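You operate a simulated robot arm through the tools that you are given. There is no shell and no other tool.

You are at the controls of a simulated robot arm. One attempt, no reset.

TASK
Count the yellow rings on the top of the long yellow-legged bench, then put as many of the green rings from the top of the long yellow-legged bench on the left yellow bench steel top. Put three of the steel rings from the top of the long yellow-legged bench on the top of the small grey shelf. Put the blue rubber ring on the left yellow bench steel top away on the bench top before the warmer. Put the black cradle from the top of the valve stack bench on the left yellow bench steel top. Pull the left drawer of the hose bench open. Do these in any order. Set down upright: black cradle.
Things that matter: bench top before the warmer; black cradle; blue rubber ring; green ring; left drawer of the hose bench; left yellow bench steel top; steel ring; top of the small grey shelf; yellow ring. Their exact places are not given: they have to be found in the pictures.

It is judged by the outcome, as a careful person would: the job done as asked, and still so three seconds after it is handed in. It fails if anything else is knocked over, pushed out of place, dropped, spilled or broken.

THE ROBOT
A 7-joint arm with a fingered hand on a trunk, on a base that moves. Base frame: it is fixed to the floor where the robot stands at the start and does not move with it; the origin is under the middle of the robot, x ahead of it, y to its left, z up; the surface under the hand at the start is at about z = 800. Units: mm, degrees, N and s.
It reaches about 1085 mm from its shoulder. Its first joint turns from -166.0 to 166.0 degrees. Places, roughly: bench top before the warmer (42x22 cm) [620, 5480, 800]; black cradle [-2250, 3500, 750]; blue rubber ring (4x4x2 cm) [-2500, -900, 700]; green ring [1000, -500, 750]; left drawer of the hose bench [-2300, 6100, 700]; left yellow bench steel top [-2400, -900, 700]; steel ring [750, -500, 750]; steel ring (5x5x4 cm) [1100, 100, 800]; top of the small grey shelf (16x57 cm) [1340, 1400, 1120]; yellow ring [750, 500, 750]. Payload 3.7 kg.
The TCP is the grasp point between the finger pads, 25 mm short of the fingertips. In the tool frame z runs along the fingers and y along their closing line. The gripper opens to 88 mm; its body begins 29 mm behind the TCP. The gripper is a hand of 5 fingers: y runs from the thumb to the fingers, the wrist lies at [-13, -106, -174] in the tool frame, and closing takes about 1.5 s.
Orientation is told as [roll, pitch, yaw] about the base's x, y, z axes, in that order, counted from this pose: with the fingers straight down and the wrist toward the robot, the tool's x, y and z point along [0, 1, 0], [1, 0, 0] and [0, 0, -1] of the base frame.

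THE INTERFACE
- The arm moves only by the tool send_rows. Its argument "motion" is text: rows parted by semicolons, each of 7 numbers parted by spaces: the shift along the base's x, y, z in mm, then the turn, a rotation vector about the base's x, y, z in degrees, then the finger opening in mm, from 0 to 88. In form: x y z rx ry rz fingers; .... A call has 1 to 20 rows; each row is the pose to reach, as a shift and turn from the pose commanded when the call began. Rows are played at 5 a second. More than 50 mm and 8.6 degrees between two rows, or a gripper value outside its range, and nothing of the call is played. Where a pose cannot be reached the arm comes as near as it can. A force on the tool above 40 N (or 10 N above the force at the start of the call, whichever is more), or a blocked arm, ends the call early, and 0.2 s more pass. Each finger travels about 108 mm/s and halts on what it meets, pressing with about 24 N; the grip force reading is that of the motor and also rises with nothing between the fingers. The clock runs only during rows and for 0.2 s after the last one: add rows that repeat a pose to give the fingers time. The reply holds the time, the measured pose of the TCP, the force on the tool along the base axes, the opening and the grip force, in the units named above and with some noise, with the torque about the TCP (base axes, N m) and any sound that the robot's microphone picked up.
- Cameras (640 x 400 px; columns grow to the right, rows downward): "scene" is now at [184, 185, 1308.7]; the picture's right is [-0.44, -0.90, 0.00], its down [-0.35, 0.17, -0.92] and it looks along [0.83, -0.40, -0.38] (base axes); focal length 257 px, centre (320, 200). "wrist" rides on the gripper at [59, -79, -105] in the tool frame; the picture's right is [-0.73, 0.32, -0.61], its down [-0.62, -0.68, 0.38] and it looks along [-0.29, 0.66, 0.70] (tool axes); focal length 234 px, centre (320, 200).
- get_image(camera): a new picture of that camera. No time passes.
- roll_base(legs): drives the robot by 1 to 6 legs, each [ahead, left, turn to the left] in mm, mm and degrees, along the robot's own axes; the way and the turn of a leg run together, so that a leg with both is an arc; at most 1500 mm and 180 degrees a leg. The arm and the cameras ride along, it lands a little off, and it stops where it bumps. It gives what a move gives.
- grasp_type(shape): the hand has 5 fingers and takes this shape, open, in about a second: jaw (thumb against the fingers, like two jaws); tri (thumb and two fingers); tip (a fingertip pinch); poke (one finger out to press); point (the index stretched); flat (the hand flat); cup (the hand cupped); fist (a fist). The gripper value then closes the fingers along that shape, each until it touches; the sizes above hold for jaw. It gives what a move gives, with no picture.
- head_to(pan, tilt): turns the head with the scene camera to pan (to the left, within 120 degrees either way) and tilt (down, from -29 to 69), counted from straight ahead of the robot. It gives what a move gives.
- locate(camera, pixels): for up to 12 pixels [column, row] of the newest picture of that camera ("zoom" is the newest enlarged one), the place [x, y, z] in the base frame of the surface seen there, good to about 3 mm. No time passes.
- inspect(camera, box): a new picture of the part [left, top, right, bottom] of that camera's present view, enlarged. No time passes.
- finish_job(): hands the job in; it is judged then, once.

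Unless the task says otherwise, let go and move clear before handing in.

The tools are called after "Request:" by a JSON object that holds its "api" and its "payload". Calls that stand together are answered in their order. send_rows: Moves the arm, as the interface text tells. Its arguments: {"type":"object","properties":{"motion":{"type":"string"}},"required":["motion"]} The other tools are called the same way: grasp_type (shape) gives the hand a shape; roll_base (legs) drives the base; head_to (pan, tilt) turns the head that bears the scene camera; get_image (camera) takes a picture; locate (camera, pixels) gives the place of the surface under pixels of a picture; inspect (camera, box) takes an enlarged picture of a part of a camera's view; finish_job () hands the job in.

At the start:

```text
t: 0.0
position: [771.3, -124.3, 1088.4]
tcp_rot: [0.0, 0.0, 0.0]
force: [-0.3, -0.5, 0.5]
ft_torque: [0.06, 0.01, 0.0]
gripper_width: 87.6
gripper_force: 0.0
shape: jaw
robot x, y, heading: [1.5, -1.6, 0.1]
head pan, tilt (commanded): [-25.8, 22.6]
```

scene: 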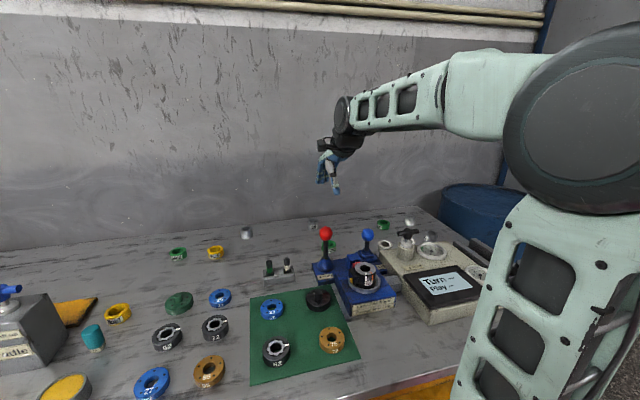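
wrist: 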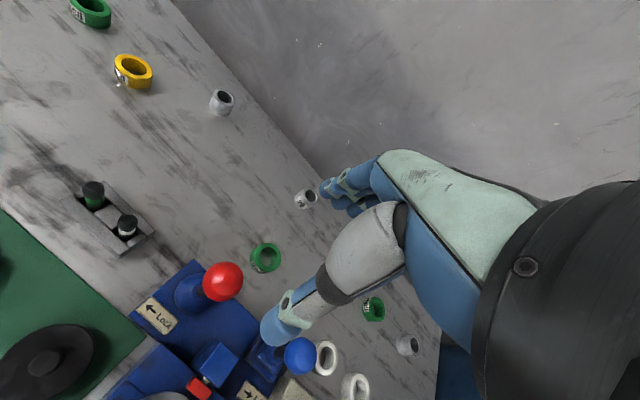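

The bench holds rings scattered along its far part: green (178,253), yellow (215,252), yellow (117,313), steel (247,232) and so on. I will look around with the head to count the rings before moving.

Request:
{"api": "head_to", "payload": {"pan": 20, "tilt": 30}}

Request:
{"api": "get_image", "payload": {"camera": "scene"}}

```text
t: 1.1
position: [771.4, -123.0, 1088.9]
tcp_rot: [0.1, -0.1, 0.0]
force: [-0.5, -0.2, -0.4]
ft_torque: [0.03, 0.0, 0.03]
gripper_width: 87.7
gripper_force: 0.1
shape: jaw
robot x, y, heading: [1.0, -0.8, -0.3]
head pan, tilt (commanded): [20.0, 30.0]
```

```text
taken
```

scene: 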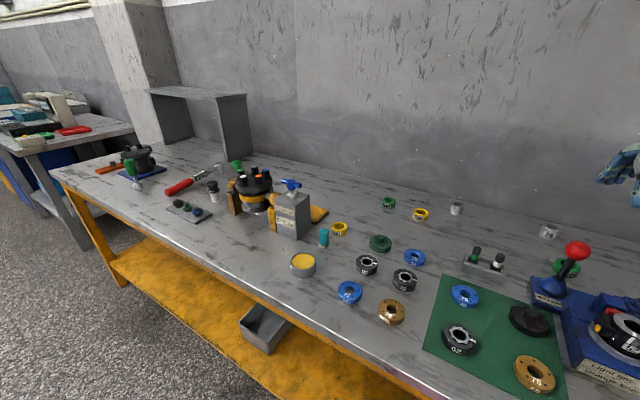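

The bench runs a long way to the left, with the small grey shelf at (200,120). I will zoom in on parts of this view.

Request:
{"api": "inspect", "payload": {"camera": "scene", "box": [320, 180, 640, 380]}}

Request:
{"api": "inspect", "payload": {"camera": "scene", "box": [80, 70, 360, 280]}}

Request:
{"api": "head_to", "payload": {"pan": -40, "tilt": 35}}

Request:
{"api": "get_image", "payload": {"camera": "scene"}}

```text
2.00 times, centred on (480, 280) of scene
```

zoom: 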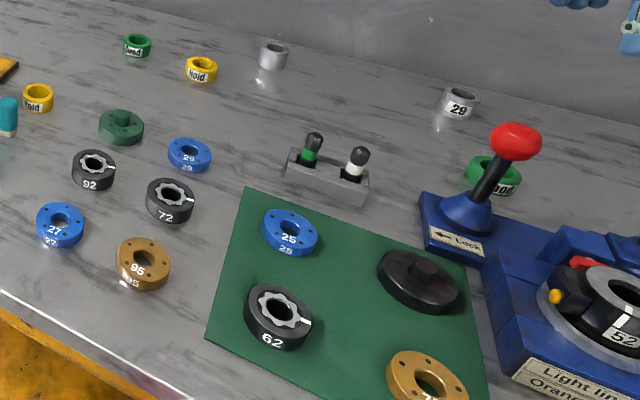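

```text
1.90 times, centred on (220, 175) of scene
```

zoom: 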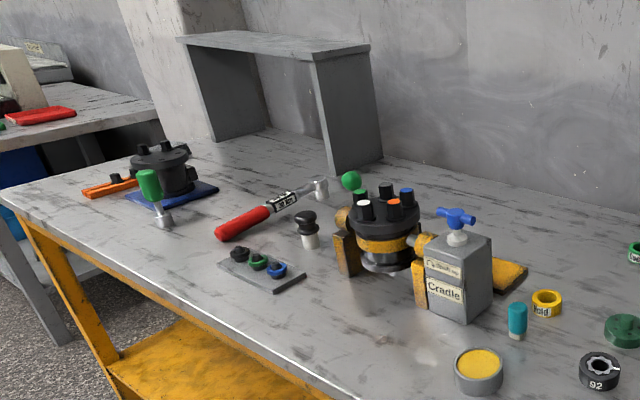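

```text
t: 2.4
position: [770.6, -122.7, 1088.1]
tcp_rot: [0.1, 0.0, -0.1]
force: [0.1, -0.3, -0.2]
ft_torque: [0.04, 0.02, 0.02]
gripper_width: 87.6
gripper_force: 0.0
shape: jaw
robot x, y, heading: [-1.8, 2.4, 0.0]
head pan, tilt (commanded): [-40.0, 35.0]
```

```text
taken
```

scene: 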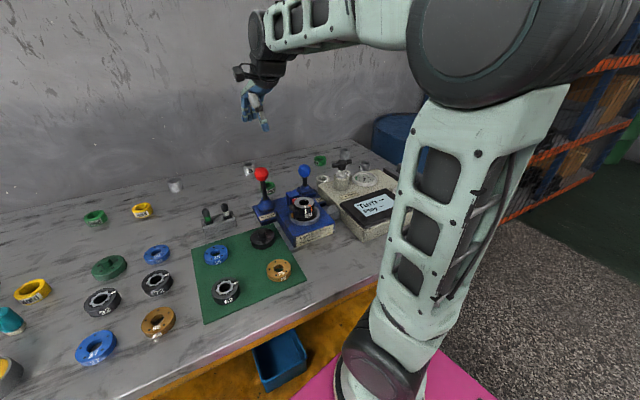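

Small rings stand at (95,217), (142,210), (174,185), (248,168), (267,187), (320,160), (363,165) and (32,290). I will enlarge them to tell the colours and types.

Request:
{"api": "inspect", "payload": {"camera": "scene", "box": [220, 130, 420, 255]}}

Request:
{"api": "inspect", "payload": {"camera": "scene", "box": [0, 160, 240, 310]}}

Request:
{"api": "inspect", "payload": {"camera": "wrist", "box": [0, 0, 320, 200]}}

Request:
{"api": "inspect", "payload": {"camera": "wrist", "box": [160, 160, 480, 400]}}

```text
3.20 times, centred on (320, 192) of scene
```

zoom: 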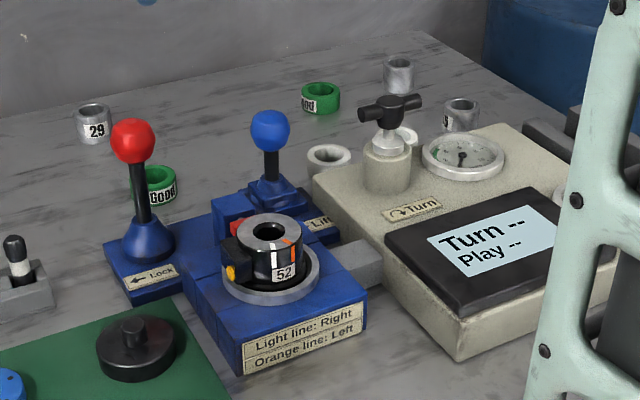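

```text
2.67 times, centred on (120, 235) of scene
```

zoom: 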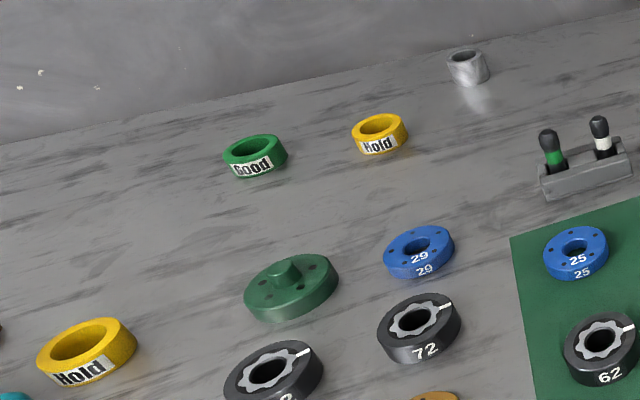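

```text
2.00 times, centred on (160, 100) of wrist
```

zoom: 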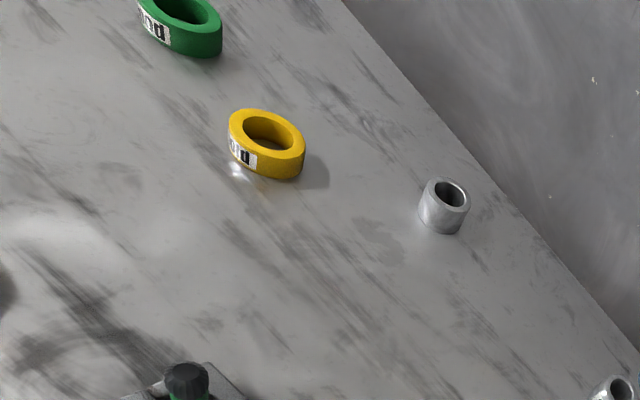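

```text
1.67 times, centred on (320, 280) of wrist
```

zoom: 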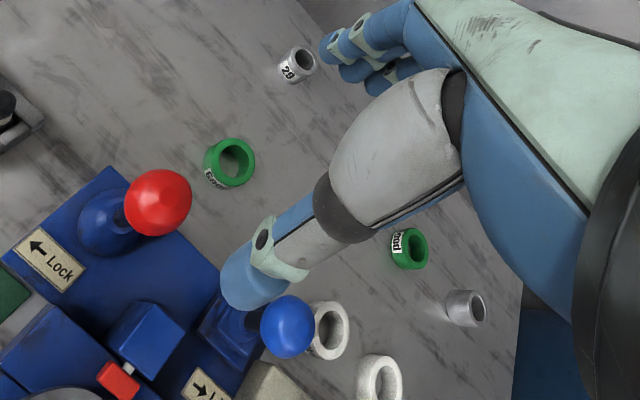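

The green rings read "Good", the yellow ones "Hold", and the steel ones are plain or numbered. I will locate the ones visible in this view.

Request:
{"api": "locate", "payload": {"camera": "scene", "pixels": [[95, 221], [142, 213], [32, 294], [174, 188], [249, 171], [268, 193], [318, 164], [345, 157], [365, 168], [322, 180], [20, 345], [250, 150]]}}

Request:
{"api": "head_to", "payload": {"pan": -60, "tilt": 30}}

Request:
{"api": "get_image", "payload": {"camera": "scene"}}

Request:
{"api": "head_to", "payload": {"pan": 60, "tilt": 25}}

Request:
{"api": "get_image", "payload": {"camera": "scene"}}

Request:
{"api": "head_to", "payload": {"pan": 115, "tilt": 15}}

Request:
{"api": "get_image", "payload": {"camera": "scene"}}

Request:
{"api": "head_to", "payload": {"pan": -115, "tilt": 15}}

Request:
{"api": "get_image", "payload": {"camera": "scene"}}

```text
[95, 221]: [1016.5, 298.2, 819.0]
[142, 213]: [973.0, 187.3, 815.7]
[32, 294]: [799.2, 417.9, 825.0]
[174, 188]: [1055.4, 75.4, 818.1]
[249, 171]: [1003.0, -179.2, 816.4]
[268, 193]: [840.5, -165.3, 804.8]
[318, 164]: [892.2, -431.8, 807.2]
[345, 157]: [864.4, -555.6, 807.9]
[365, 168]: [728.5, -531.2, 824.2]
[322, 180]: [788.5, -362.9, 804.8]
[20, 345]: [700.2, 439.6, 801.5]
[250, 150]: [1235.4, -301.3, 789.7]
```

```text
t: 3.3
position: [771.1, -122.4, 1089.0]
tcp_rot: [-0.1, 0.1, 0.0]
force: [0.3, -0.1, 0.3]
ft_torque: [-0.04, 0.0, -0.03]
gripper_width: 87.5
gripper_force: 0.1
shape: jaw
robot x, y, heading: [0.2, -0.0, 0.0]
head pan, tilt (commanded): [-60.0, 30.0]
```

```text
taken
```

scene: 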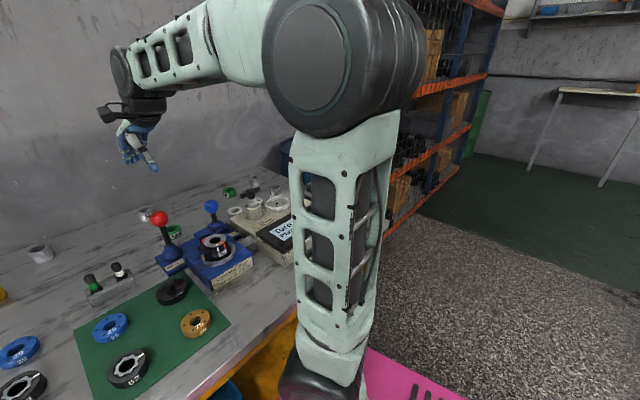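

```text
t: 5.3
position: [771.3, -123.4, 1088.5]
tcp_rot: [-0.1, 0.0, 0.0]
force: [0.1, -0.5, 0.9]
ft_torque: [-0.01, 0.02, 0.01]
gripper_width: 87.6
gripper_force: 0.1
shape: jaw
robot x, y, heading: [-3.0, 0.4, 0.1]
head pan, tilt (commanded): [60.0, 25.0]
```

```text
taken
```

scene: 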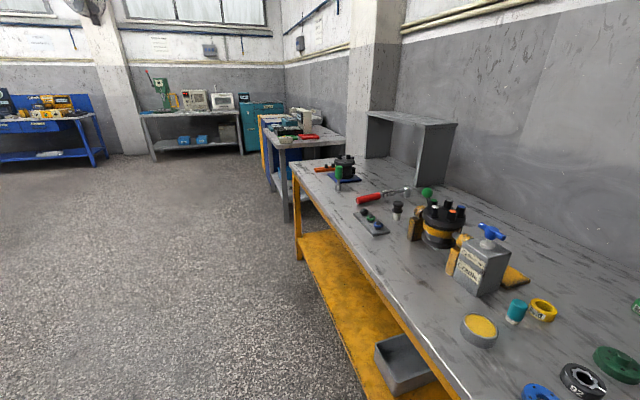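

```text
t: 6.5
position: [771.4, -122.5, 1088.9]
tcp_rot: [0.0, 0.0, 0.0]
force: [-0.3, 0.5, -0.3]
ft_torque: [0.01, 0.02, 0.04]
gripper_width: 87.5
gripper_force: 0.1
shape: jaw
robot x, y, heading: [2.9, -1.2, -0.2]
head pan, tilt (commanded): [115.0, 15.0]
```

```text
taken
```

scene: 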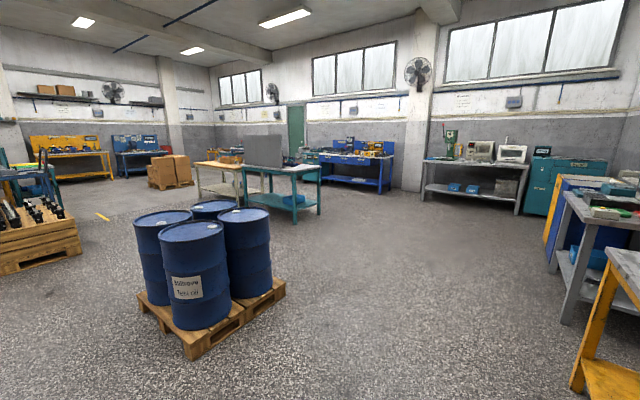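

```text
t: 9.8
position: [771.7, -124.0, 1088.9]
tcp_rot: [-0.1, 0.0, 0.1]
force: [1.1, 0.4, -0.5]
ft_torque: [-0.06, -0.01, 0.0]
gripper_width: 87.6
gripper_force: 0.0
shape: jaw
robot x, y, heading: [-1.0, -3.5, 0.4]
head pan, tilt (commanded): [-115.0, 15.0]
```

```text
taken
```

scene: 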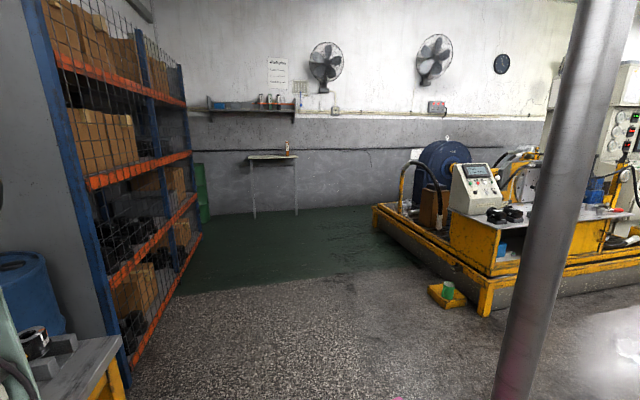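

Two yellow rings are in view so far, at about (973,187) and (800,418), but the right end of the bench is hidden by the arm. I will look straight ahead and down for the front edge and the robot's own room.

Request:
{"api": "head_to", "payload": {"pan": 0, "tilt": 60}}

Request:
{"api": "get_image", "payload": {"camera": "scene"}}

Request:
{"api": "locate", "payload": {"camera": "scene", "pixels": [[100, 240], [320, 240], [450, 240], [320, 300], [320, 380], [200, 350], [300, 100], [600, 100]]}}

```text
t: 11.7
position: [771.6, -122.9, 1089.5]
tcp_rot: [0.0, 0.0, 0.0]
force: [0.1, -0.5, -0.4]
ft_torque: [-0.01, 0.01, -0.01]
gripper_width: 87.6
gripper_force: 0.1
shape: jaw
robot x, y, heading: [-3.0, -1.5, -0.1]
head pan, tilt (commanded): [0.0, 60.0]
```

```text
taken
```

scene: 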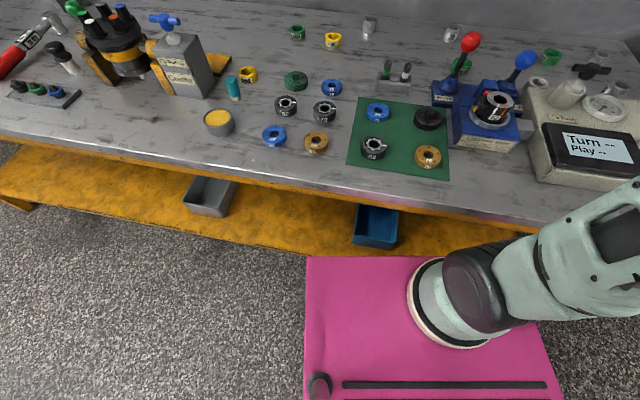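

```text
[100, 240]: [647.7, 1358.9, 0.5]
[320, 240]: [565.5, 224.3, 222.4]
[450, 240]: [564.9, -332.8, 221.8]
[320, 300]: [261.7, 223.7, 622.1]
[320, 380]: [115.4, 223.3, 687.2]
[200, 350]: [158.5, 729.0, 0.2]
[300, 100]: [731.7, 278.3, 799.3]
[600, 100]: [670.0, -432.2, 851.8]
```

The pink body of the robot fills the lower part of the view, with the arm's foot at (470,310). I will measure the body and the bench's front edge.

Request:
{"api": "locate", "payload": {"camera": "scene", "pixels": [[310, 262], [520, 265], [430, 320], [470, 350], [320, 190], [100, 150], [520, 220], [340, 265], [520, 395], [15, 120], [600, 230], [620, 55]]}}

Request:
{"api": "inspect", "payload": {"camera": "scene", "box": [400, 10, 640, 160]}}

```text
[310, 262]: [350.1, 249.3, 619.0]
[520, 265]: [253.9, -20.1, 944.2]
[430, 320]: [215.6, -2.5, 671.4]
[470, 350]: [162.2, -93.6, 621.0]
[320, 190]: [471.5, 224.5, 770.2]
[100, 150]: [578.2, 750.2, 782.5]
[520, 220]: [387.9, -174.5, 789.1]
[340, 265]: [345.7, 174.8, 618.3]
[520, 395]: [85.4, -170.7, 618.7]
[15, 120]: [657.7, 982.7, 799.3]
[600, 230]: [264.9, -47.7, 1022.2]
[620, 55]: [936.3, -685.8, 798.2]
```

```text
2.67 times, centred on (520, 85) of scene
```

zoom: 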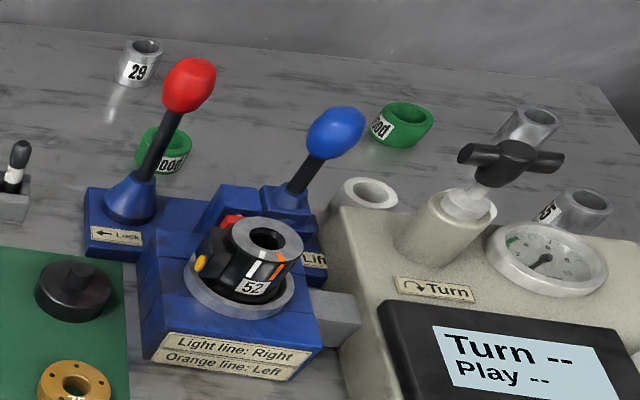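

The bench front edge runs skewed, from (388,-174) to (578,750), and four steel rings lie along the back. I will aim the head at the nearest steel ring for exact measures.

Request:
{"api": "head_to", "payload": {"pan": -5, "tilt": 32}}

Request:
{"api": "get_image", "payload": {"camera": "scene"}}

Request:
{"api": "inspect", "payload": {"camera": "scene", "box": [300, 130, 460, 230]}}

```text
t: 12.7
position: [772.3, -123.8, 1088.4]
tcp_rot: [0.1, -0.2, 0.0]
force: [-0.4, -0.4, -0.3]
ft_torque: [0.0, -0.01, -0.02]
gripper_width: 87.4
gripper_force: 0.1
shape: jaw
robot x, y, heading: [1.0, 0.1, -0.1]
head pan, tilt (commanded): [-5.0, 32.0]
```

```text
taken
```

scene: 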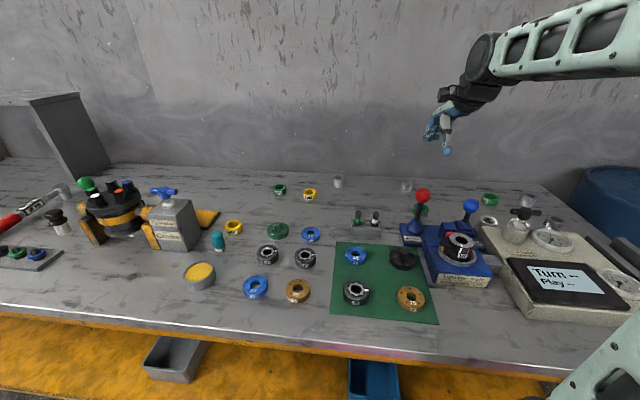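

```text
4.00 times, centred on (380, 180) of scene
```

zoom: 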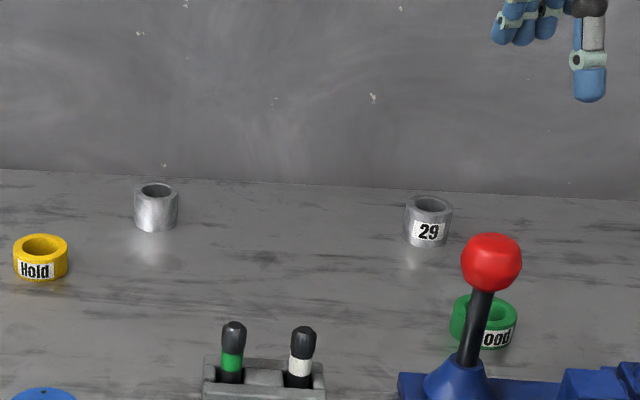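

The steel rings stand at zoom (156,207) and (428,221). I will locate their rim points.

Request:
{"api": "locate", "payload": {"camera": "zoom", "pixels": [[137, 193], [175, 192], [157, 184], [157, 201], [156, 228], [408, 207], [449, 209], [430, 197], [428, 217], [425, 243], [157, 170], [430, 180]]}}

```text
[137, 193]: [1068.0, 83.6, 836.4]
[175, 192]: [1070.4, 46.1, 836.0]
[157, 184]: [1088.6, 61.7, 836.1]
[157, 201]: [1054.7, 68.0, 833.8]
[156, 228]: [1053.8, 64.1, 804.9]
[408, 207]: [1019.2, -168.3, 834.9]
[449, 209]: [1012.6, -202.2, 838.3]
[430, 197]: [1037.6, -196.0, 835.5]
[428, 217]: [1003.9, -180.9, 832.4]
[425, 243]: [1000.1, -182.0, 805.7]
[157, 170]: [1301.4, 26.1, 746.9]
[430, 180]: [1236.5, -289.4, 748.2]
```

Ring S1 centres at about (1070,65) with radius 20 and top at z=836. I will move the open hand above it at z=930.

Request:
{"api": "send_rows", "payload": {"motion": "37 23.6 -20 0 0 0 88; 74 47.2 -40 0 0 0 88; 111 70.8 -60 0 0 0 88; 148 94.4 -80 0 0 0 88; 185 118 -100 0 0 0 88; 222 141.6 -120 0 0 0 88; 259 165 -140 0 0 0 88; 297.5 188.5 -158 0 0 0 88; 297.5 188.5 -158 0 0 0 88"}}

Request:
{"api": "get_image", "payload": {"camera": "wrist"}}

Request:
{"api": "inspect", "payload": {"camera": "scene", "box": [260, 110, 420, 210]}}

```text
t: 14.7
position: [1069.8, 66.1, 929.3]
tcp_rot: [0.0, 0.0, 0.0]
force: [-0.2, -0.2, -0.6]
ft_torque: [0.02, -0.01, 0.0]
gripper_width: 87.8
gripper_force: 0.0
shape: jaw
robot x, y, heading: [0.8, -2.8, 0.2]
head pan, tilt (commanded): [-5.0, 32.0]
```

```text
taken
```

wrist: 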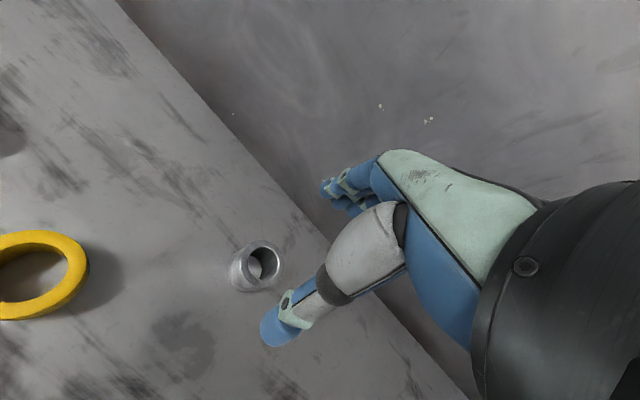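

```text
4.00 times, centred on (340, 160) of scene
```

zoom: 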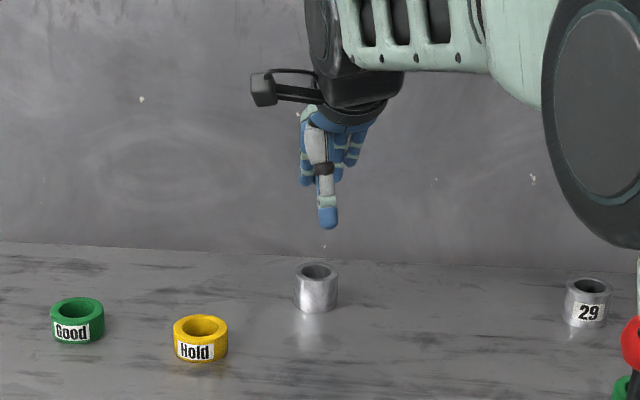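

The hand is above S1 (zoom 315,285) and aligned. I will go straight down to z=830 and close.

Request:
{"api": "send_rows", "payload": {"motion": "0 0 -35 0 0 0 88; 0 0 -70 0 0 0 88; 0 0 -92 0 0 0 88; 0 0 -99 0 0 0 88; 0 0 -99 0 0 0 88; 0 0 -99 0 0 0 60; 0 0 -99 0 0 0 40; 0 0 -99 0 0 0 20; 0 0 -99 0 0 0 10; 0 0 -99 0 0 0 10; 0 0 -99 0 0 0 10; 0 0 -99 0 0 0 10"}}

Request:
{"api": "get_image", "payload": {"camera": "wrist"}}

Request:
{"api": "inspect", "payload": {"camera": "scene", "box": [260, 110, 420, 210]}}

```text
t: 17.2
position: [1068.6, 65.7, 832.3]
tcp_rot: [0.0, 0.0, -0.1]
force: [0.3, 0.9, -1.2]
ft_torque: [0.03, 0.0, -0.01]
gripper_width: 34.7
gripper_force: 24.3
shape: jaw
robot x, y, heading: [0.5, 1.2, 0.1]
head pan, tilt (commanded): [-5.0, 32.0]
```

```text
taken
```

wrist: 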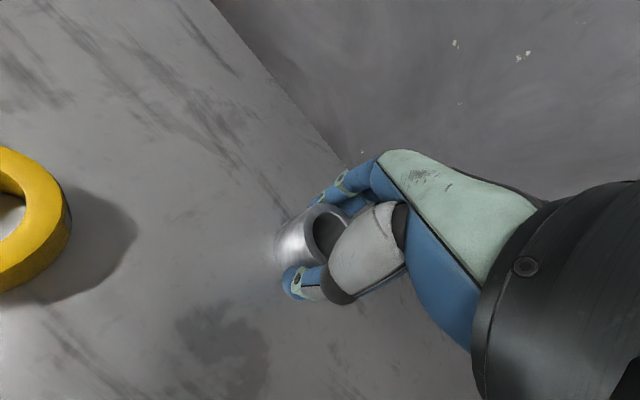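

```text
4.00 times, centred on (340, 160) of scene
```

zoom: 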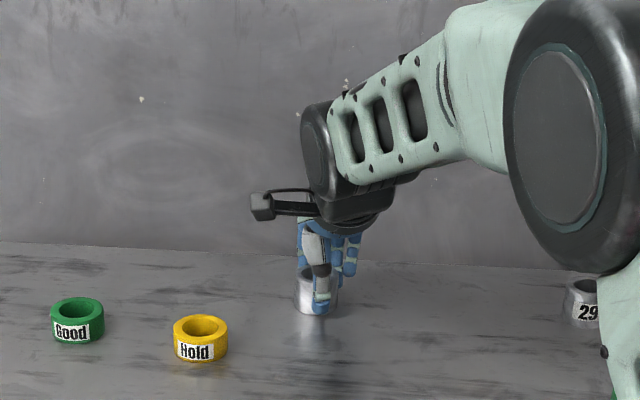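

S1 is gripped at 34.7 mm. I will lift it and draw it in, then look at the shelf.

Request:
{"api": "send_rows", "payload": {"motion": "0 0 40 0 0 0 10; -10 0 88 0 0 0 10; -25 0 135 0 0 0 10; -45 -5 180 0 0 0 10; -70 -10 220 0 0 0 10; -100 -20 258 0 0 0 10; -130 -30 295 0 0 0 10; -170 -40 320 0 0 0 10; -215 -50 340 0 0 0 10; -260 -60 355 0 0 0 10; -305 -70 365 0 0 0 10; -305 -70 365 0 0 0 10"}}

Request:
{"api": "head_to", "payload": {"pan": 40, "tilt": 20}}

Request:
{"api": "get_image", "payload": {"camera": "scene"}}

Request:
{"api": "get_image", "payload": {"camera": "wrist"}}

```text
refused: row 9 steps farther than a row can; nothing moved
```

```text
t: 18.4
position: [1069.0, 65.6, 832.6]
tcp_rot: [0.1, 0.0, 0.0]
force: [-0.3, 0.3, 1.2]
ft_torque: [0.0, -0.02, 0.0]
gripper_width: 34.3
gripper_force: 23.8
shape: jaw
robot x, y, heading: [1.4, 2.4, -0.0]
head pan, tilt (commanded): [40.0, 20.0]
```

```text
taken
```

scene: 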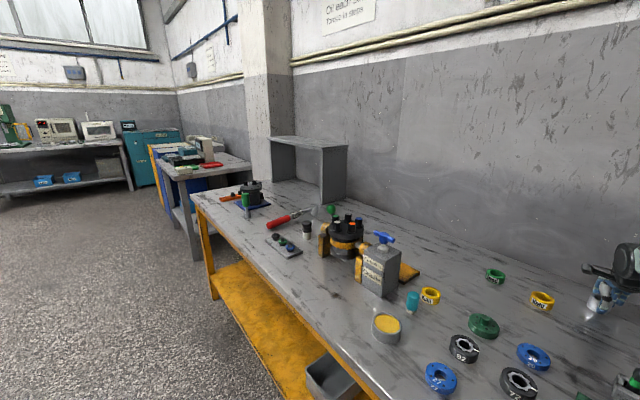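

```text
taken
```

wrist: 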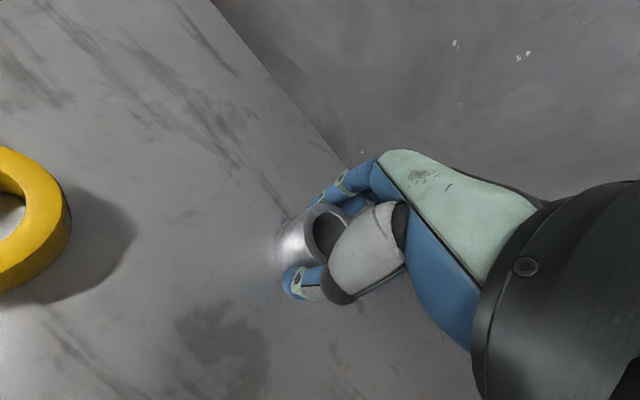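

The lift was refused for too large a step, so nothing moved. I will measure the shelf top around (300,141) and resend the lift in smaller steps.

Request:
{"api": "locate", "payload": {"camera": "scene", "pixels": [[274, 138], [318, 148], [344, 147], [295, 138], [300, 142], [325, 144], [200, 195], [375, 393], [275, 260], [336, 196], [262, 186], [272, 175]]}}

Request:
{"api": "inspect", "payload": {"camera": "scene", "box": [240, 115, 370, 220]}}

Request:
{"api": "send_rows", "payload": {"motion": "0 0 40 0 0 0 10; -10 0 85 0 0 0 10; -25 0 130 0 0 0 10; -45 -5 173 0 0 0 10; -70 -10 212 0 0 0 10; -100 -17 250 0 0 0 10; -130 -24 285 0 0 0 10; -165 -31 315 0 0 0 10; -205 -38 337 0 0 0 10; -245 -45 352 0 0 0 10; -290 -52 360 0 0 0 10; -335 -60 365 0 0 0 10; -335 -60 365 0 0 0 10"}}

Request:
{"api": "get_image", "payload": {"camera": "wrist"}}

```text
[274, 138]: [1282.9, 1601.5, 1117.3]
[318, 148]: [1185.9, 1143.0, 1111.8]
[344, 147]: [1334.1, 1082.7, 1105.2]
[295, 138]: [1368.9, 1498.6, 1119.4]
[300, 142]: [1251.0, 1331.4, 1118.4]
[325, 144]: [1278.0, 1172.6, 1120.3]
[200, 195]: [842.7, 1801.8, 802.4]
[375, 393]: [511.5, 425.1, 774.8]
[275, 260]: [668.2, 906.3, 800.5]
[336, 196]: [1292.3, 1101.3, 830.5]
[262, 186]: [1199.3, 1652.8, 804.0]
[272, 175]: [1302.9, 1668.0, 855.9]
```

```text
3.81 times, centred on (305, 168) of scene
```

zoom: 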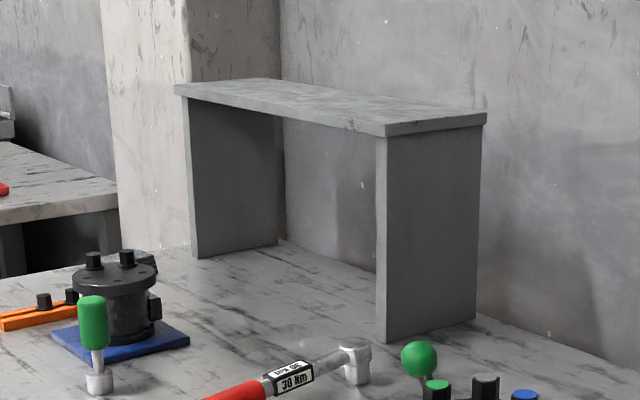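

```text
t: 21.2
position: [733.2, 5.6, 1194.8]
tcp_rot: [0.0, 0.0, 0.0]
force: [-0.4, -0.6, -1.9]
ft_torque: [0.04, -0.03, 0.0]
gripper_width: 34.4
gripper_force: 24.3
shape: jaw
robot x, y, heading: [1.4, -1.1, 0.3]
head pan, tilt (commanded): [40.0, 20.0]
```

```text
taken
```

wrist: 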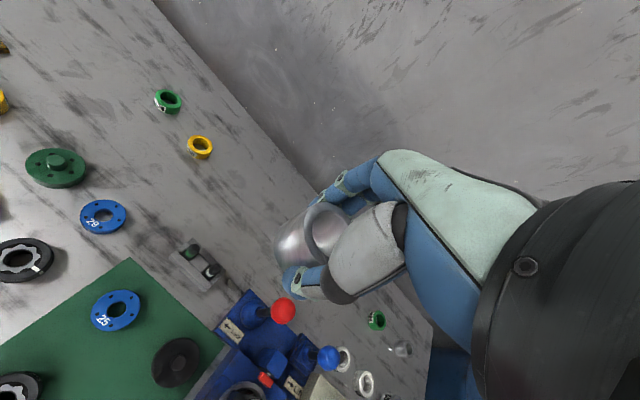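

S1 is held (34.4 mm) at z=1195, and the shelf top is at z≈1119 with its front edge from (1186,1143) to (1283,1601). I will drive along the bench to stand before the shelf.

Request:
{"api": "roll_base", "payload": {"legs": [[265, 1430, 0]]}}

Request:
{"api": "head_to", "payload": {"pan": 0, "tilt": 20}}

Request:
{"api": "get_image", "payload": {"camera": "scene"}}

Request:
{"api": "get_image", "payload": {"camera": "wrist"}}

```text
t: 28.4
position: [1003.6, 1425.7, 1195.6]
tcp_rot: [-0.1, 0.0, -0.3]
force: [0.4, -0.3, -1.9]
ft_torque: [0.0, 0.0, 0.03]
gripper_width: 34.6
gripper_force: 24.0
shape: jaw
robot x, y, heading: [268.3, 1425.7, -0.5]
head pan, tilt (commanded): [40.0, 20.0]
```

```text
t: 29.4
position: [1003.3, 1427.5, 1196.7]
tcp_rot: [0.1, 0.1, -0.3]
force: [-0.3, -0.2, -1.2]
ft_torque: [-0.02, 0.02, 0.0]
gripper_width: 34.4
gripper_force: 23.3
shape: jaw
robot x, y, heading: [269.5, 1426.5, -0.6]
head pan, tilt (commanded): [0.0, 20.0]
```

```text
taken
```

scene: 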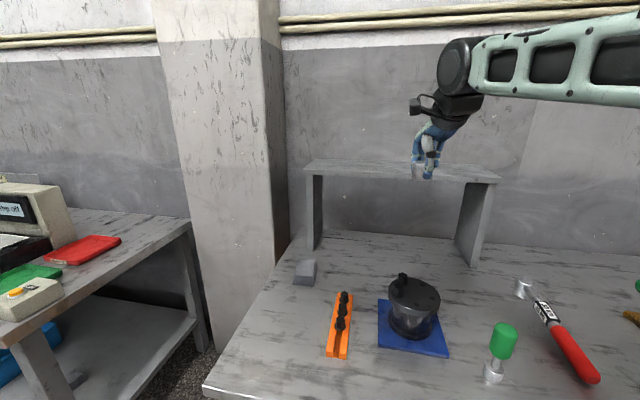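

```text
taken
```

wrist: 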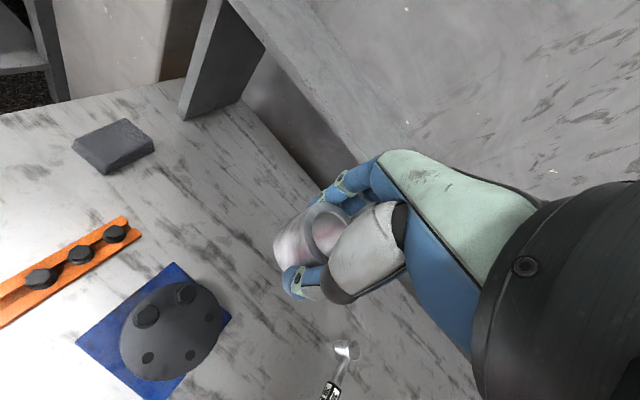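

The robot now stands before the shelf, whose top spans (305,165) to (498,180). I will measure its edges closely.

Request:
{"api": "inspect", "payload": {"camera": "scene", "box": [290, 130, 530, 280]}}

Request:
{"api": "locate", "payload": {"camera": "scene", "pixels": [[306, 172], [315, 162], [360, 173], [360, 163], [400, 177], [400, 165], [450, 180], [470, 167], [492, 181], [495, 176], [340, 168], [470, 175]]}}

```text
2.67 times, centred on (410, 205) of scene
```

zoom: 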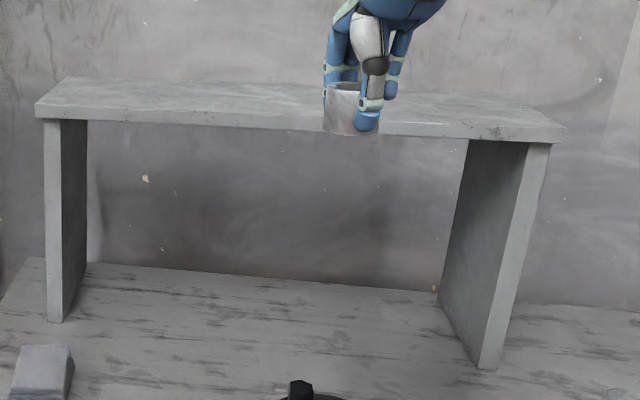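

```text
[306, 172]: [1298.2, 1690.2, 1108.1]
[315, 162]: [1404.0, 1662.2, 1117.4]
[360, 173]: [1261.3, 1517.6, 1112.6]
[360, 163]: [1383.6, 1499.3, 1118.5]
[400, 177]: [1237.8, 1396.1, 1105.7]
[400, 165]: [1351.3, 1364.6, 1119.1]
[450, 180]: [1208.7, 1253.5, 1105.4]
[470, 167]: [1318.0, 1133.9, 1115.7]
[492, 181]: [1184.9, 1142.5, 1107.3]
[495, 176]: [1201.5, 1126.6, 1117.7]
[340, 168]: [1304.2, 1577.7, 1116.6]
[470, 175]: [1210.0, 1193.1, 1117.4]
```

The front edge line and z≈1118 are consistent; the centre line passes (1316,1380). I will reach over the shelf to (1331,1500) at the present height.

Request:
{"api": "send_rows", "payload": {"motion": "41 9.1 5 0 0 0 10; 82 18.2 10 0 0 0 10; 123 27.4 10 0 0 0 10; 164 36.5 10 0 0 0 10; 205 45.6 10 0 0 0 10; 246 54.7 10 0 0 0 10; 287 63.8 10 0 0 0 10; 328 73 10 0 0 0 10; 328 73 10 0 0 0 10"}}

Request:
{"api": "inspect", "payload": {"camera": "scene", "box": [290, 80, 530, 230]}}

```text
t: 31.4
position: [1315.3, 1496.1, 1194.2]
tcp_rot: [0.0, -0.1, -0.3]
force: [0.3, 0.3, -1.9]
ft_torque: [-0.02, -0.01, -0.02]
gripper_width: 33.9
gripper_force: 24.1
shape: jaw
out of reach, approached as far as the arm can: row 8, 9
robot x, y, heading: [275.4, 1425.7, -0.3]
head pan, tilt (commanded): [0.0, 20.0]
```

```text
2.67 times, centred on (410, 155) of scene
```

zoom: 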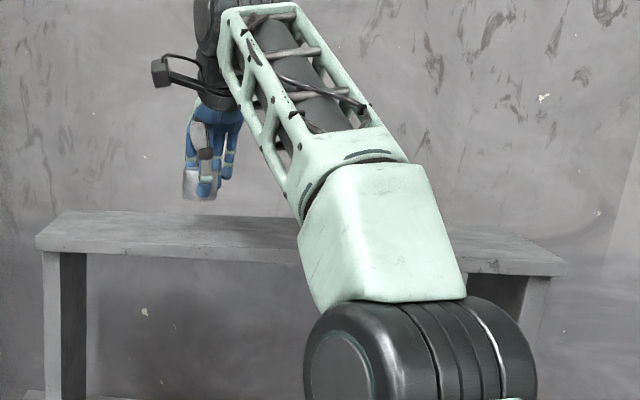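

The arm is at its reach limit at (1315,1496), which is still 56 mm in from the front edge, so fully over the shelf. I will lower a little and read the result.

Request:
{"api": "send_rows", "payload": {"motion": "-5 0 -15 0 0 0 10; -10 0 -25 0 0 0 10; -10 0 -25 0 0 0 10"}}

```text
t: 32.2
position: [1305.4, 1497.1, 1170.4]
tcp_rot: [0.0, 0.1, -0.4]
force: [-0.9, -0.1, -1.4]
ft_torque: [-0.01, 0.0, 0.01]
gripper_width: 34.2
gripper_force: 23.9
shape: jaw
robot x, y, heading: [269.3, 1423.7, -0.2]
head pan, tilt (commanded): [0.0, 20.0]
```

The pose follows (1305,1497,1170). I will lower to z≈1151, then open and rise.

Request:
{"api": "send_rows", "payload": {"motion": "5 0 -8 0 0 0 10; 8 0 -15 0 0 0 10; 8 0 -19 0 0 0 10; 8 0 -19 0 0 0 10"}}

Request:
{"api": "inspect", "payload": {"camera": "scene", "box": [320, 120, 440, 195]}}

Request:
{"api": "get_image", "payload": {"camera": "wrist"}}

```text
t: 33.2
position: [1315.0, 1498.0, 1150.7]
tcp_rot: [-0.1, 0.0, -0.3]
force: [-0.8, -0.5, -2.4]
ft_torque: [0.0, -0.02, 0.01]
gripper_width: 34.1
gripper_force: 23.4
shape: jaw
robot x, y, heading: [269.1, 1423.7, -0.6]
head pan, tilt (commanded): [0.0, 20.0]
```

```text
5.33 times, centred on (380, 158) of scene
```

zoom: 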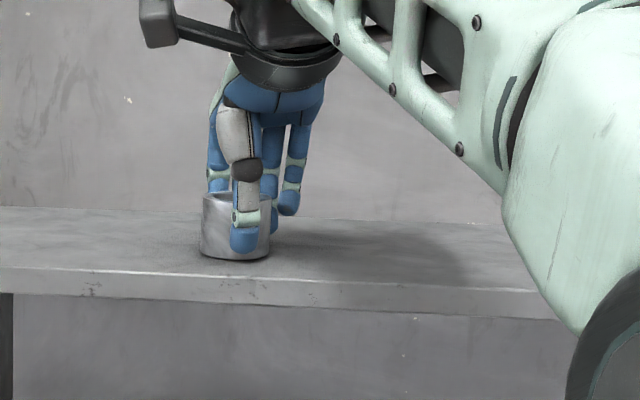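

```text
taken
```

wrist: 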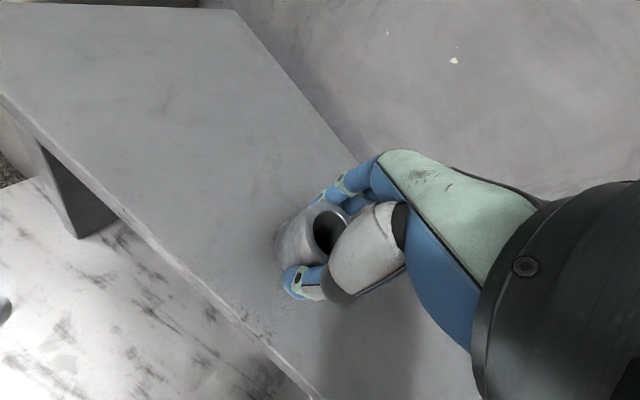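

The ring looks all but seated on the shelf (zoom 235,255), with no contact force yet. I will lower 2 mm more and open.

Request:
{"api": "send_rows", "payload": {"motion": "0 0 -1.5 0 0 0 10; 0 0 -2.5 0 0 0 10; 0 0 -2.5 0 0 0 10"}}

```text
t: 34.0
position: [1315.1, 1496.9, 1147.9]
tcp_rot: [0.0, -0.1, -0.2]
force: [-0.2, 1.4, 5.6]
ft_torque: [0.01, -0.1, 0.02]
gripper_width: 34.4
gripper_force: 24.1
shape: jaw
robot x, y, heading: [270.5, 1422.9, -0.5]
head pan, tilt (commanded): [0.0, 20.0]
```

Contact is felt (5.6 N upward), so the ring rests on the shelf at TCP z=1148. I will open and rise.

Request:
{"api": "send_rows", "payload": {"motion": "0 0 0 0 0 0 50; 0 0 0 0 0 0 75; 0 0 0 0 0 0 88; 0 0 0 0 0 0 88; 0 0 30 0 0 0 88; -10 0 60 0 0 0 88; -40 0 75 0 0 0 88; -80 0 80 0 0 0 88; -80 0 80 0 0 0 88"}}

Request:
{"api": "inspect", "payload": {"camera": "scene", "box": [290, 110, 530, 260]}}

Request:
{"api": "get_image", "payload": {"camera": "wrist"}}

```text
t: 36.0
position: [1258.7, 1499.9, 1253.0]
tcp_rot: [0.0, 0.1, -0.3]
force: [0.2, -0.6, -0.5]
ft_torque: [-0.01, 0.04, 0.02]
gripper_width: 87.8
gripper_force: 0.2
shape: jaw
out of reach, approached as far as the arm can: row 7, 8, 9
robot x, y, heading: [266.7, 1424.4, -0.5]
head pan, tilt (commanded): [0.0, 20.0]
```

```text
2.67 times, centred on (410, 185) of scene
```

zoom: 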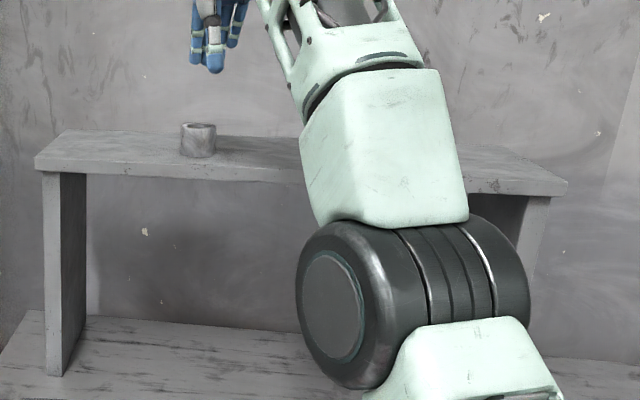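

```text
taken
```

wrist: 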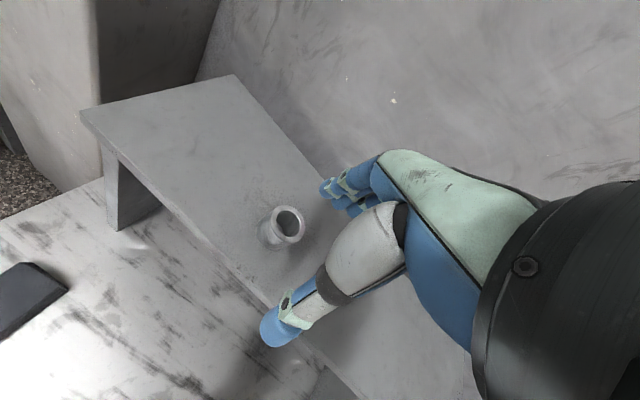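

Ring S1 stands on the shelf (zoom 198,140). I will draw the arm back and drive to the start position for the next steel ring.

Request:
{"api": "send_rows", "payload": {"motion": "-45 -10 -5 0 0 0 88; -90 -20 -10 0 0 0 88; -135 -30 -15 0 0 0 88; -180 -40 -20 0 0 0 88; -225 -50 -25 0 0 0 88; -270 -60 -30 0 0 0 88; -310 -70 -30 0 0 0 88; -310 -70 -30 0 0 0 88"}}

Request:
{"api": "roll_base", "payload": {"legs": [[-262, -1426, 0.5]]}}

Request:
{"api": "head_to", "payload": {"pan": -10, "tilt": 32}}

Request:
{"api": "get_image", "payload": {"camera": "scene"}}

Request:
{"api": "inspect", "payload": {"camera": "scene", "box": [320, 120, 520, 245]}}

```text
t: 37.8
position: [1089.5, 1449.0, 1395.9]
tcp_rot: [0.0, 0.1, -0.3]
force: [0.6, 0.3, -0.3]
ft_torque: [0.0, 0.01, -0.01]
gripper_width: 87.9
gripper_force: 0.0
shape: jaw
out of reach, approached as far as the arm can: row 1, 2, 3, 4, 5, 6, 7, 8
robot x, y, heading: [271.0, 1423.7, -0.2]
head pan, tilt (commanded): [0.0, 20.0]
```

```text
t: 45.0
position: [831.1, 38.6, 1395.5]
tcp_rot: [-0.1, 0.1, 0.4]
force: [0.1, 0.5, -0.6]
ft_torque: [0.01, -0.01, -0.04]
gripper_width: 87.8
gripper_force: 0.0
shape: jaw
robot x, y, heading: [9.6, -0.6, 0.3]
head pan, tilt (commanded): [0.0, 20.0]
```

```text
t: 45.8
position: [830.0, 38.4, 1395.8]
tcp_rot: [0.0, 0.1, 0.4]
force: [-0.3, 0.1, 0.1]
ft_torque: [0.03, 0.02, -0.02]
gripper_width: 87.8
gripper_force: 0.0
shape: jaw
robot x, y, heading: [9.0, 1.4, 0.6]
head pan, tilt (commanded): [-10.0, 32.0]
```

```text
taken
```

scene: 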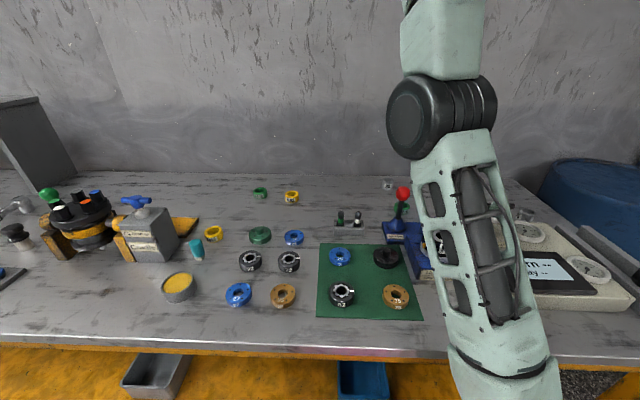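

```text
3.20 times, centred on (420, 182) of scene
```

zoom: 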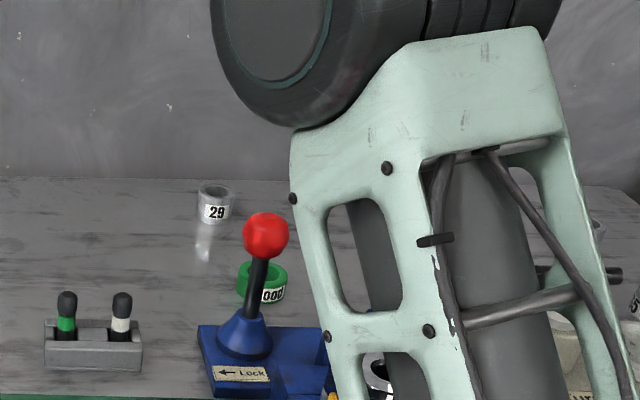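

The arm has wandered into an elbow-high configuration with the hand at (830,38,1396). I will guide it back toward the start pose and see if it follows.

Request:
{"api": "send_rows", "payload": {"motion": "0 -20 -40 0 0 0 88; 0 -40 -80 0 0 0 88; -5 -60 -120 0 0 0 88; -10 -80 -160 0 0 0 88; -15 -100 -200 0 0 0 88; -20 -120 -240 0 0 0 88; -25 -140 -275 0 0 0 88; -25 -160 -300 0 0 0 88; -25 -160 -300 0 0 0 88"}}

Request:
{"api": "get_image", "payload": {"camera": "scene"}}

```text
t: 47.8
position: [972.9, -131.9, 1289.4]
tcp_rot: [0.1, 0.1, 0.5]
force: [-0.8, -1.0, -0.3]
ft_torque: [0.0, 0.03, 0.02]
gripper_width: 88.0
gripper_force: 0.1
shape: jaw
out of reach, approached as far as the arm can: row 1, 2, 3, 4, 5, 6, 7, 8, 9
robot x, y, heading: [10.1, -0.9, 0.6]
head pan, tilt (commanded): [-10.0, 32.0]
```

```text
taken
```

scene: 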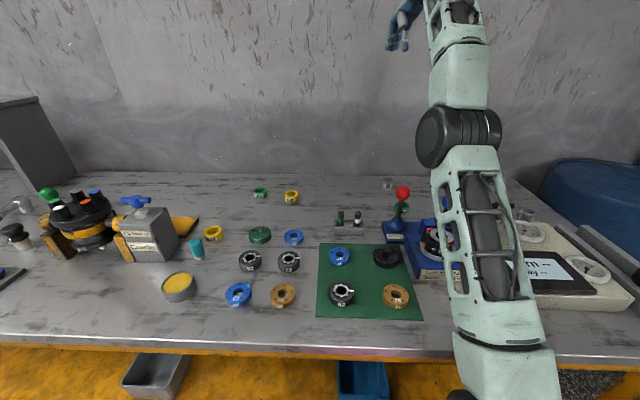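

The hand slid to (973,-132,1289) without bending the elbow, so the arm seems stuck nearly straight. I will measure points along the arm to understand its posture.

Request:
{"api": "locate", "payload": {"camera": "scene", "pixels": [[500, 380], [440, 135], [480, 130], [460, 70], [470, 180], [405, 20], [450, 10], [500, 340], [430, 15], [400, 40]]}}

Request:
{"api": "head_to", "payload": {"pan": -25, "tilt": 0}}

Request:
{"api": "get_image", "payload": {"camera": "scene"}}

Request:
{"api": "locate", "payload": {"camera": "scene", "pixels": [[320, 200]]}}

```text
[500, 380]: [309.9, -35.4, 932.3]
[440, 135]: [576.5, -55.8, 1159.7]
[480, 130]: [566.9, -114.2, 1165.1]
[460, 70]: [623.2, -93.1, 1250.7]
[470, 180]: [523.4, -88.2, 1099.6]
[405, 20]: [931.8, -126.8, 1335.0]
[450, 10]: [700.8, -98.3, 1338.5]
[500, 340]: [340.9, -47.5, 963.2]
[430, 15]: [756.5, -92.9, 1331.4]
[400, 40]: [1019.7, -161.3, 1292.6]
```

```text
t: 48.7
position: [974.7, -131.1, 1289.0]
tcp_rot: [0.0, 0.1, 0.5]
force: [0.2, -0.6, -0.6]
ft_torque: [0.0, -0.02, 0.03]
gripper_width: 87.9
gripper_force: 0.0
shape: jaw
robot x, y, heading: [10.9, -3.0, 0.4]
head pan, tilt (commanded): [-25.0, 0.0]
```

```text
taken
```

scene: 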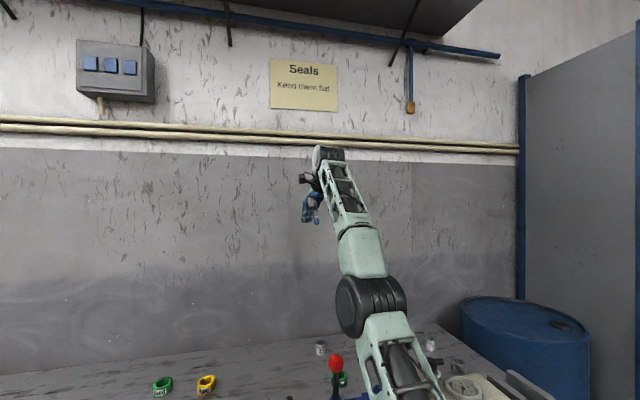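

```text
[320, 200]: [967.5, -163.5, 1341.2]
```

The forearm is bent the wrong way past straight (elbow below the shoulder–wrist line), which blocks the inward moves. I will push outward to straighten the arm and then sweep downward along the reach limit so the elbow folds the right way.

Request:
{"api": "send_rows", "payload": {"motion": "25 0 20 0 0 0 88; 50 0 35 0 0 0 88; 75 0 15 0 0 0 88; 95 0 -15 0 0 0 88; 110 0 -50 0 0 0 88; 120 0 -90 0 0 0 88; 125 0 -130 0 0 0 88; 115 0 -165 0 0 0 88; 100 0 -195 0 0 0 88; 85 0 -225 0 0 0 88; 70 0 -250 0 0 0 88; 60 0 -270 0 0 0 88; 60 0 -270 0 0 0 88"}}

Request:
{"api": "get_image", "payload": {"camera": "scene"}}

```text
t: 51.5
position: [1034.8, -134.0, 1017.6]
tcp_rot: [0.1, 0.1, 0.5]
force: [0.2, -0.8, -0.8]
ft_torque: [-0.03, -0.01, 0.01]
gripper_width: 88.0
gripper_force: 0.0
shape: jaw
out of reach, approached as far as the arm can: row 1, 2, 3, 4, 5, 6, 7
robot x, y, heading: [6.0, 4.0, 0.7]
head pan, tilt (commanded): [-25.0, 0.0]
```

```text
taken
```

scene: 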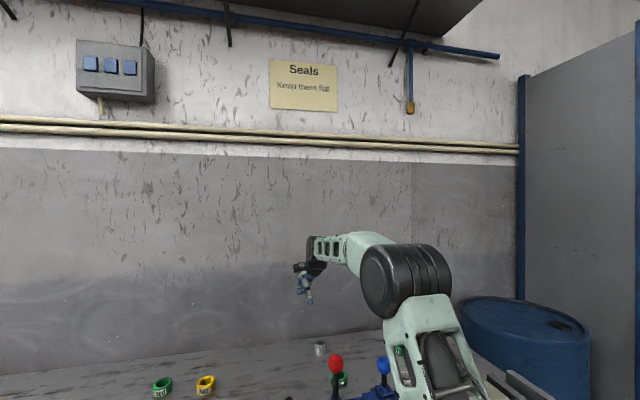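

The elbow is folded correctly again and the hand is at (1035,-134,1018). I will look down to check the red lever's clearance near steel ring S2.

Request:
{"api": "head_to", "payload": {"pan": -10, "tilt": 32}}

Request:
{"api": "get_image", "payload": {"camera": "scene"}}

Request:
{"api": "inspect", "payload": {"camera": "scene", "box": [320, 120, 520, 245]}}

Request:
{"api": "get_image", "payload": {"camera": "wrist"}}

```text
t: 52.5
position: [1034.3, -134.9, 1017.8]
tcp_rot: [-0.1, 0.1, 0.5]
force: [0.3, -0.3, 0.5]
ft_torque: [0.0, 0.02, -0.01]
gripper_width: 87.8
gripper_force: 0.0
shape: jaw
robot x, y, heading: [5.2, 2.5, 0.6]
head pan, tilt (commanded): [-10.0, 32.0]
```

```text
taken
```

scene: 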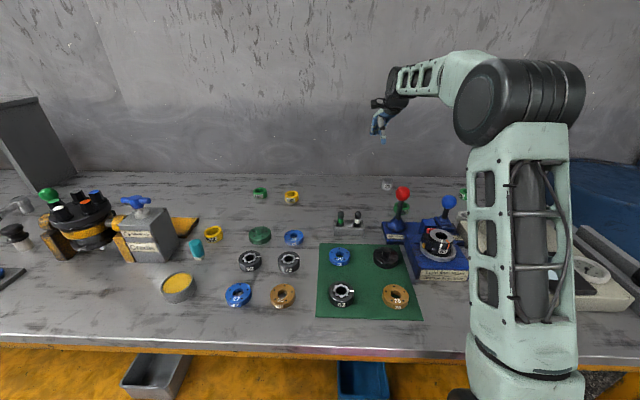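

```text
3.20 times, centred on (420, 182) of scene
```

zoom: 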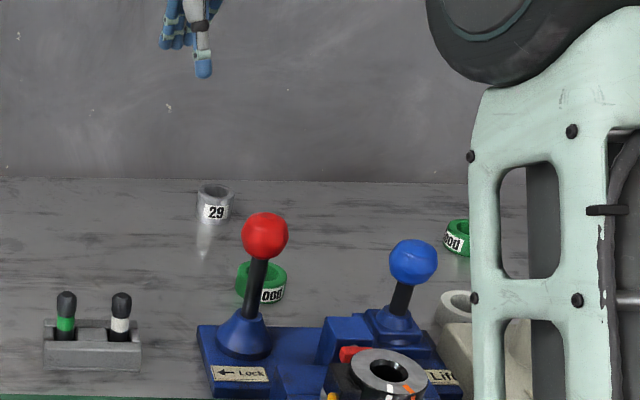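

```text
taken
```

wrist: 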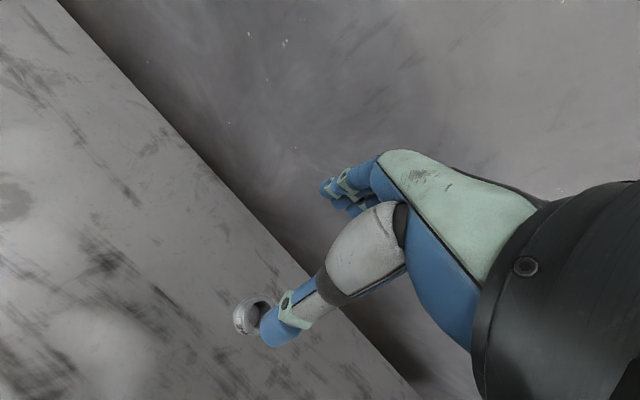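

Request:
{"api": "locate", "payload": {"camera": "zoom", "pixels": [[265, 235], [265, 215], [203, 191], [230, 193], [215, 185], [214, 199], [252, 275], [410, 260], [262, 265], [247, 290]]}}

```text
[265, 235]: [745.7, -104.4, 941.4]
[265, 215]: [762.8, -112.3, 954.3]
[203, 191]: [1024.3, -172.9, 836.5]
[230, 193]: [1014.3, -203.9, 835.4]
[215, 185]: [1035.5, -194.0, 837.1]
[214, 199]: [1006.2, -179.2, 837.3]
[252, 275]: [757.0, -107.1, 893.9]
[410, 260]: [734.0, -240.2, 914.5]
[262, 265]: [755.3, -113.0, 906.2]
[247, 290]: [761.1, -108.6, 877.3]
```

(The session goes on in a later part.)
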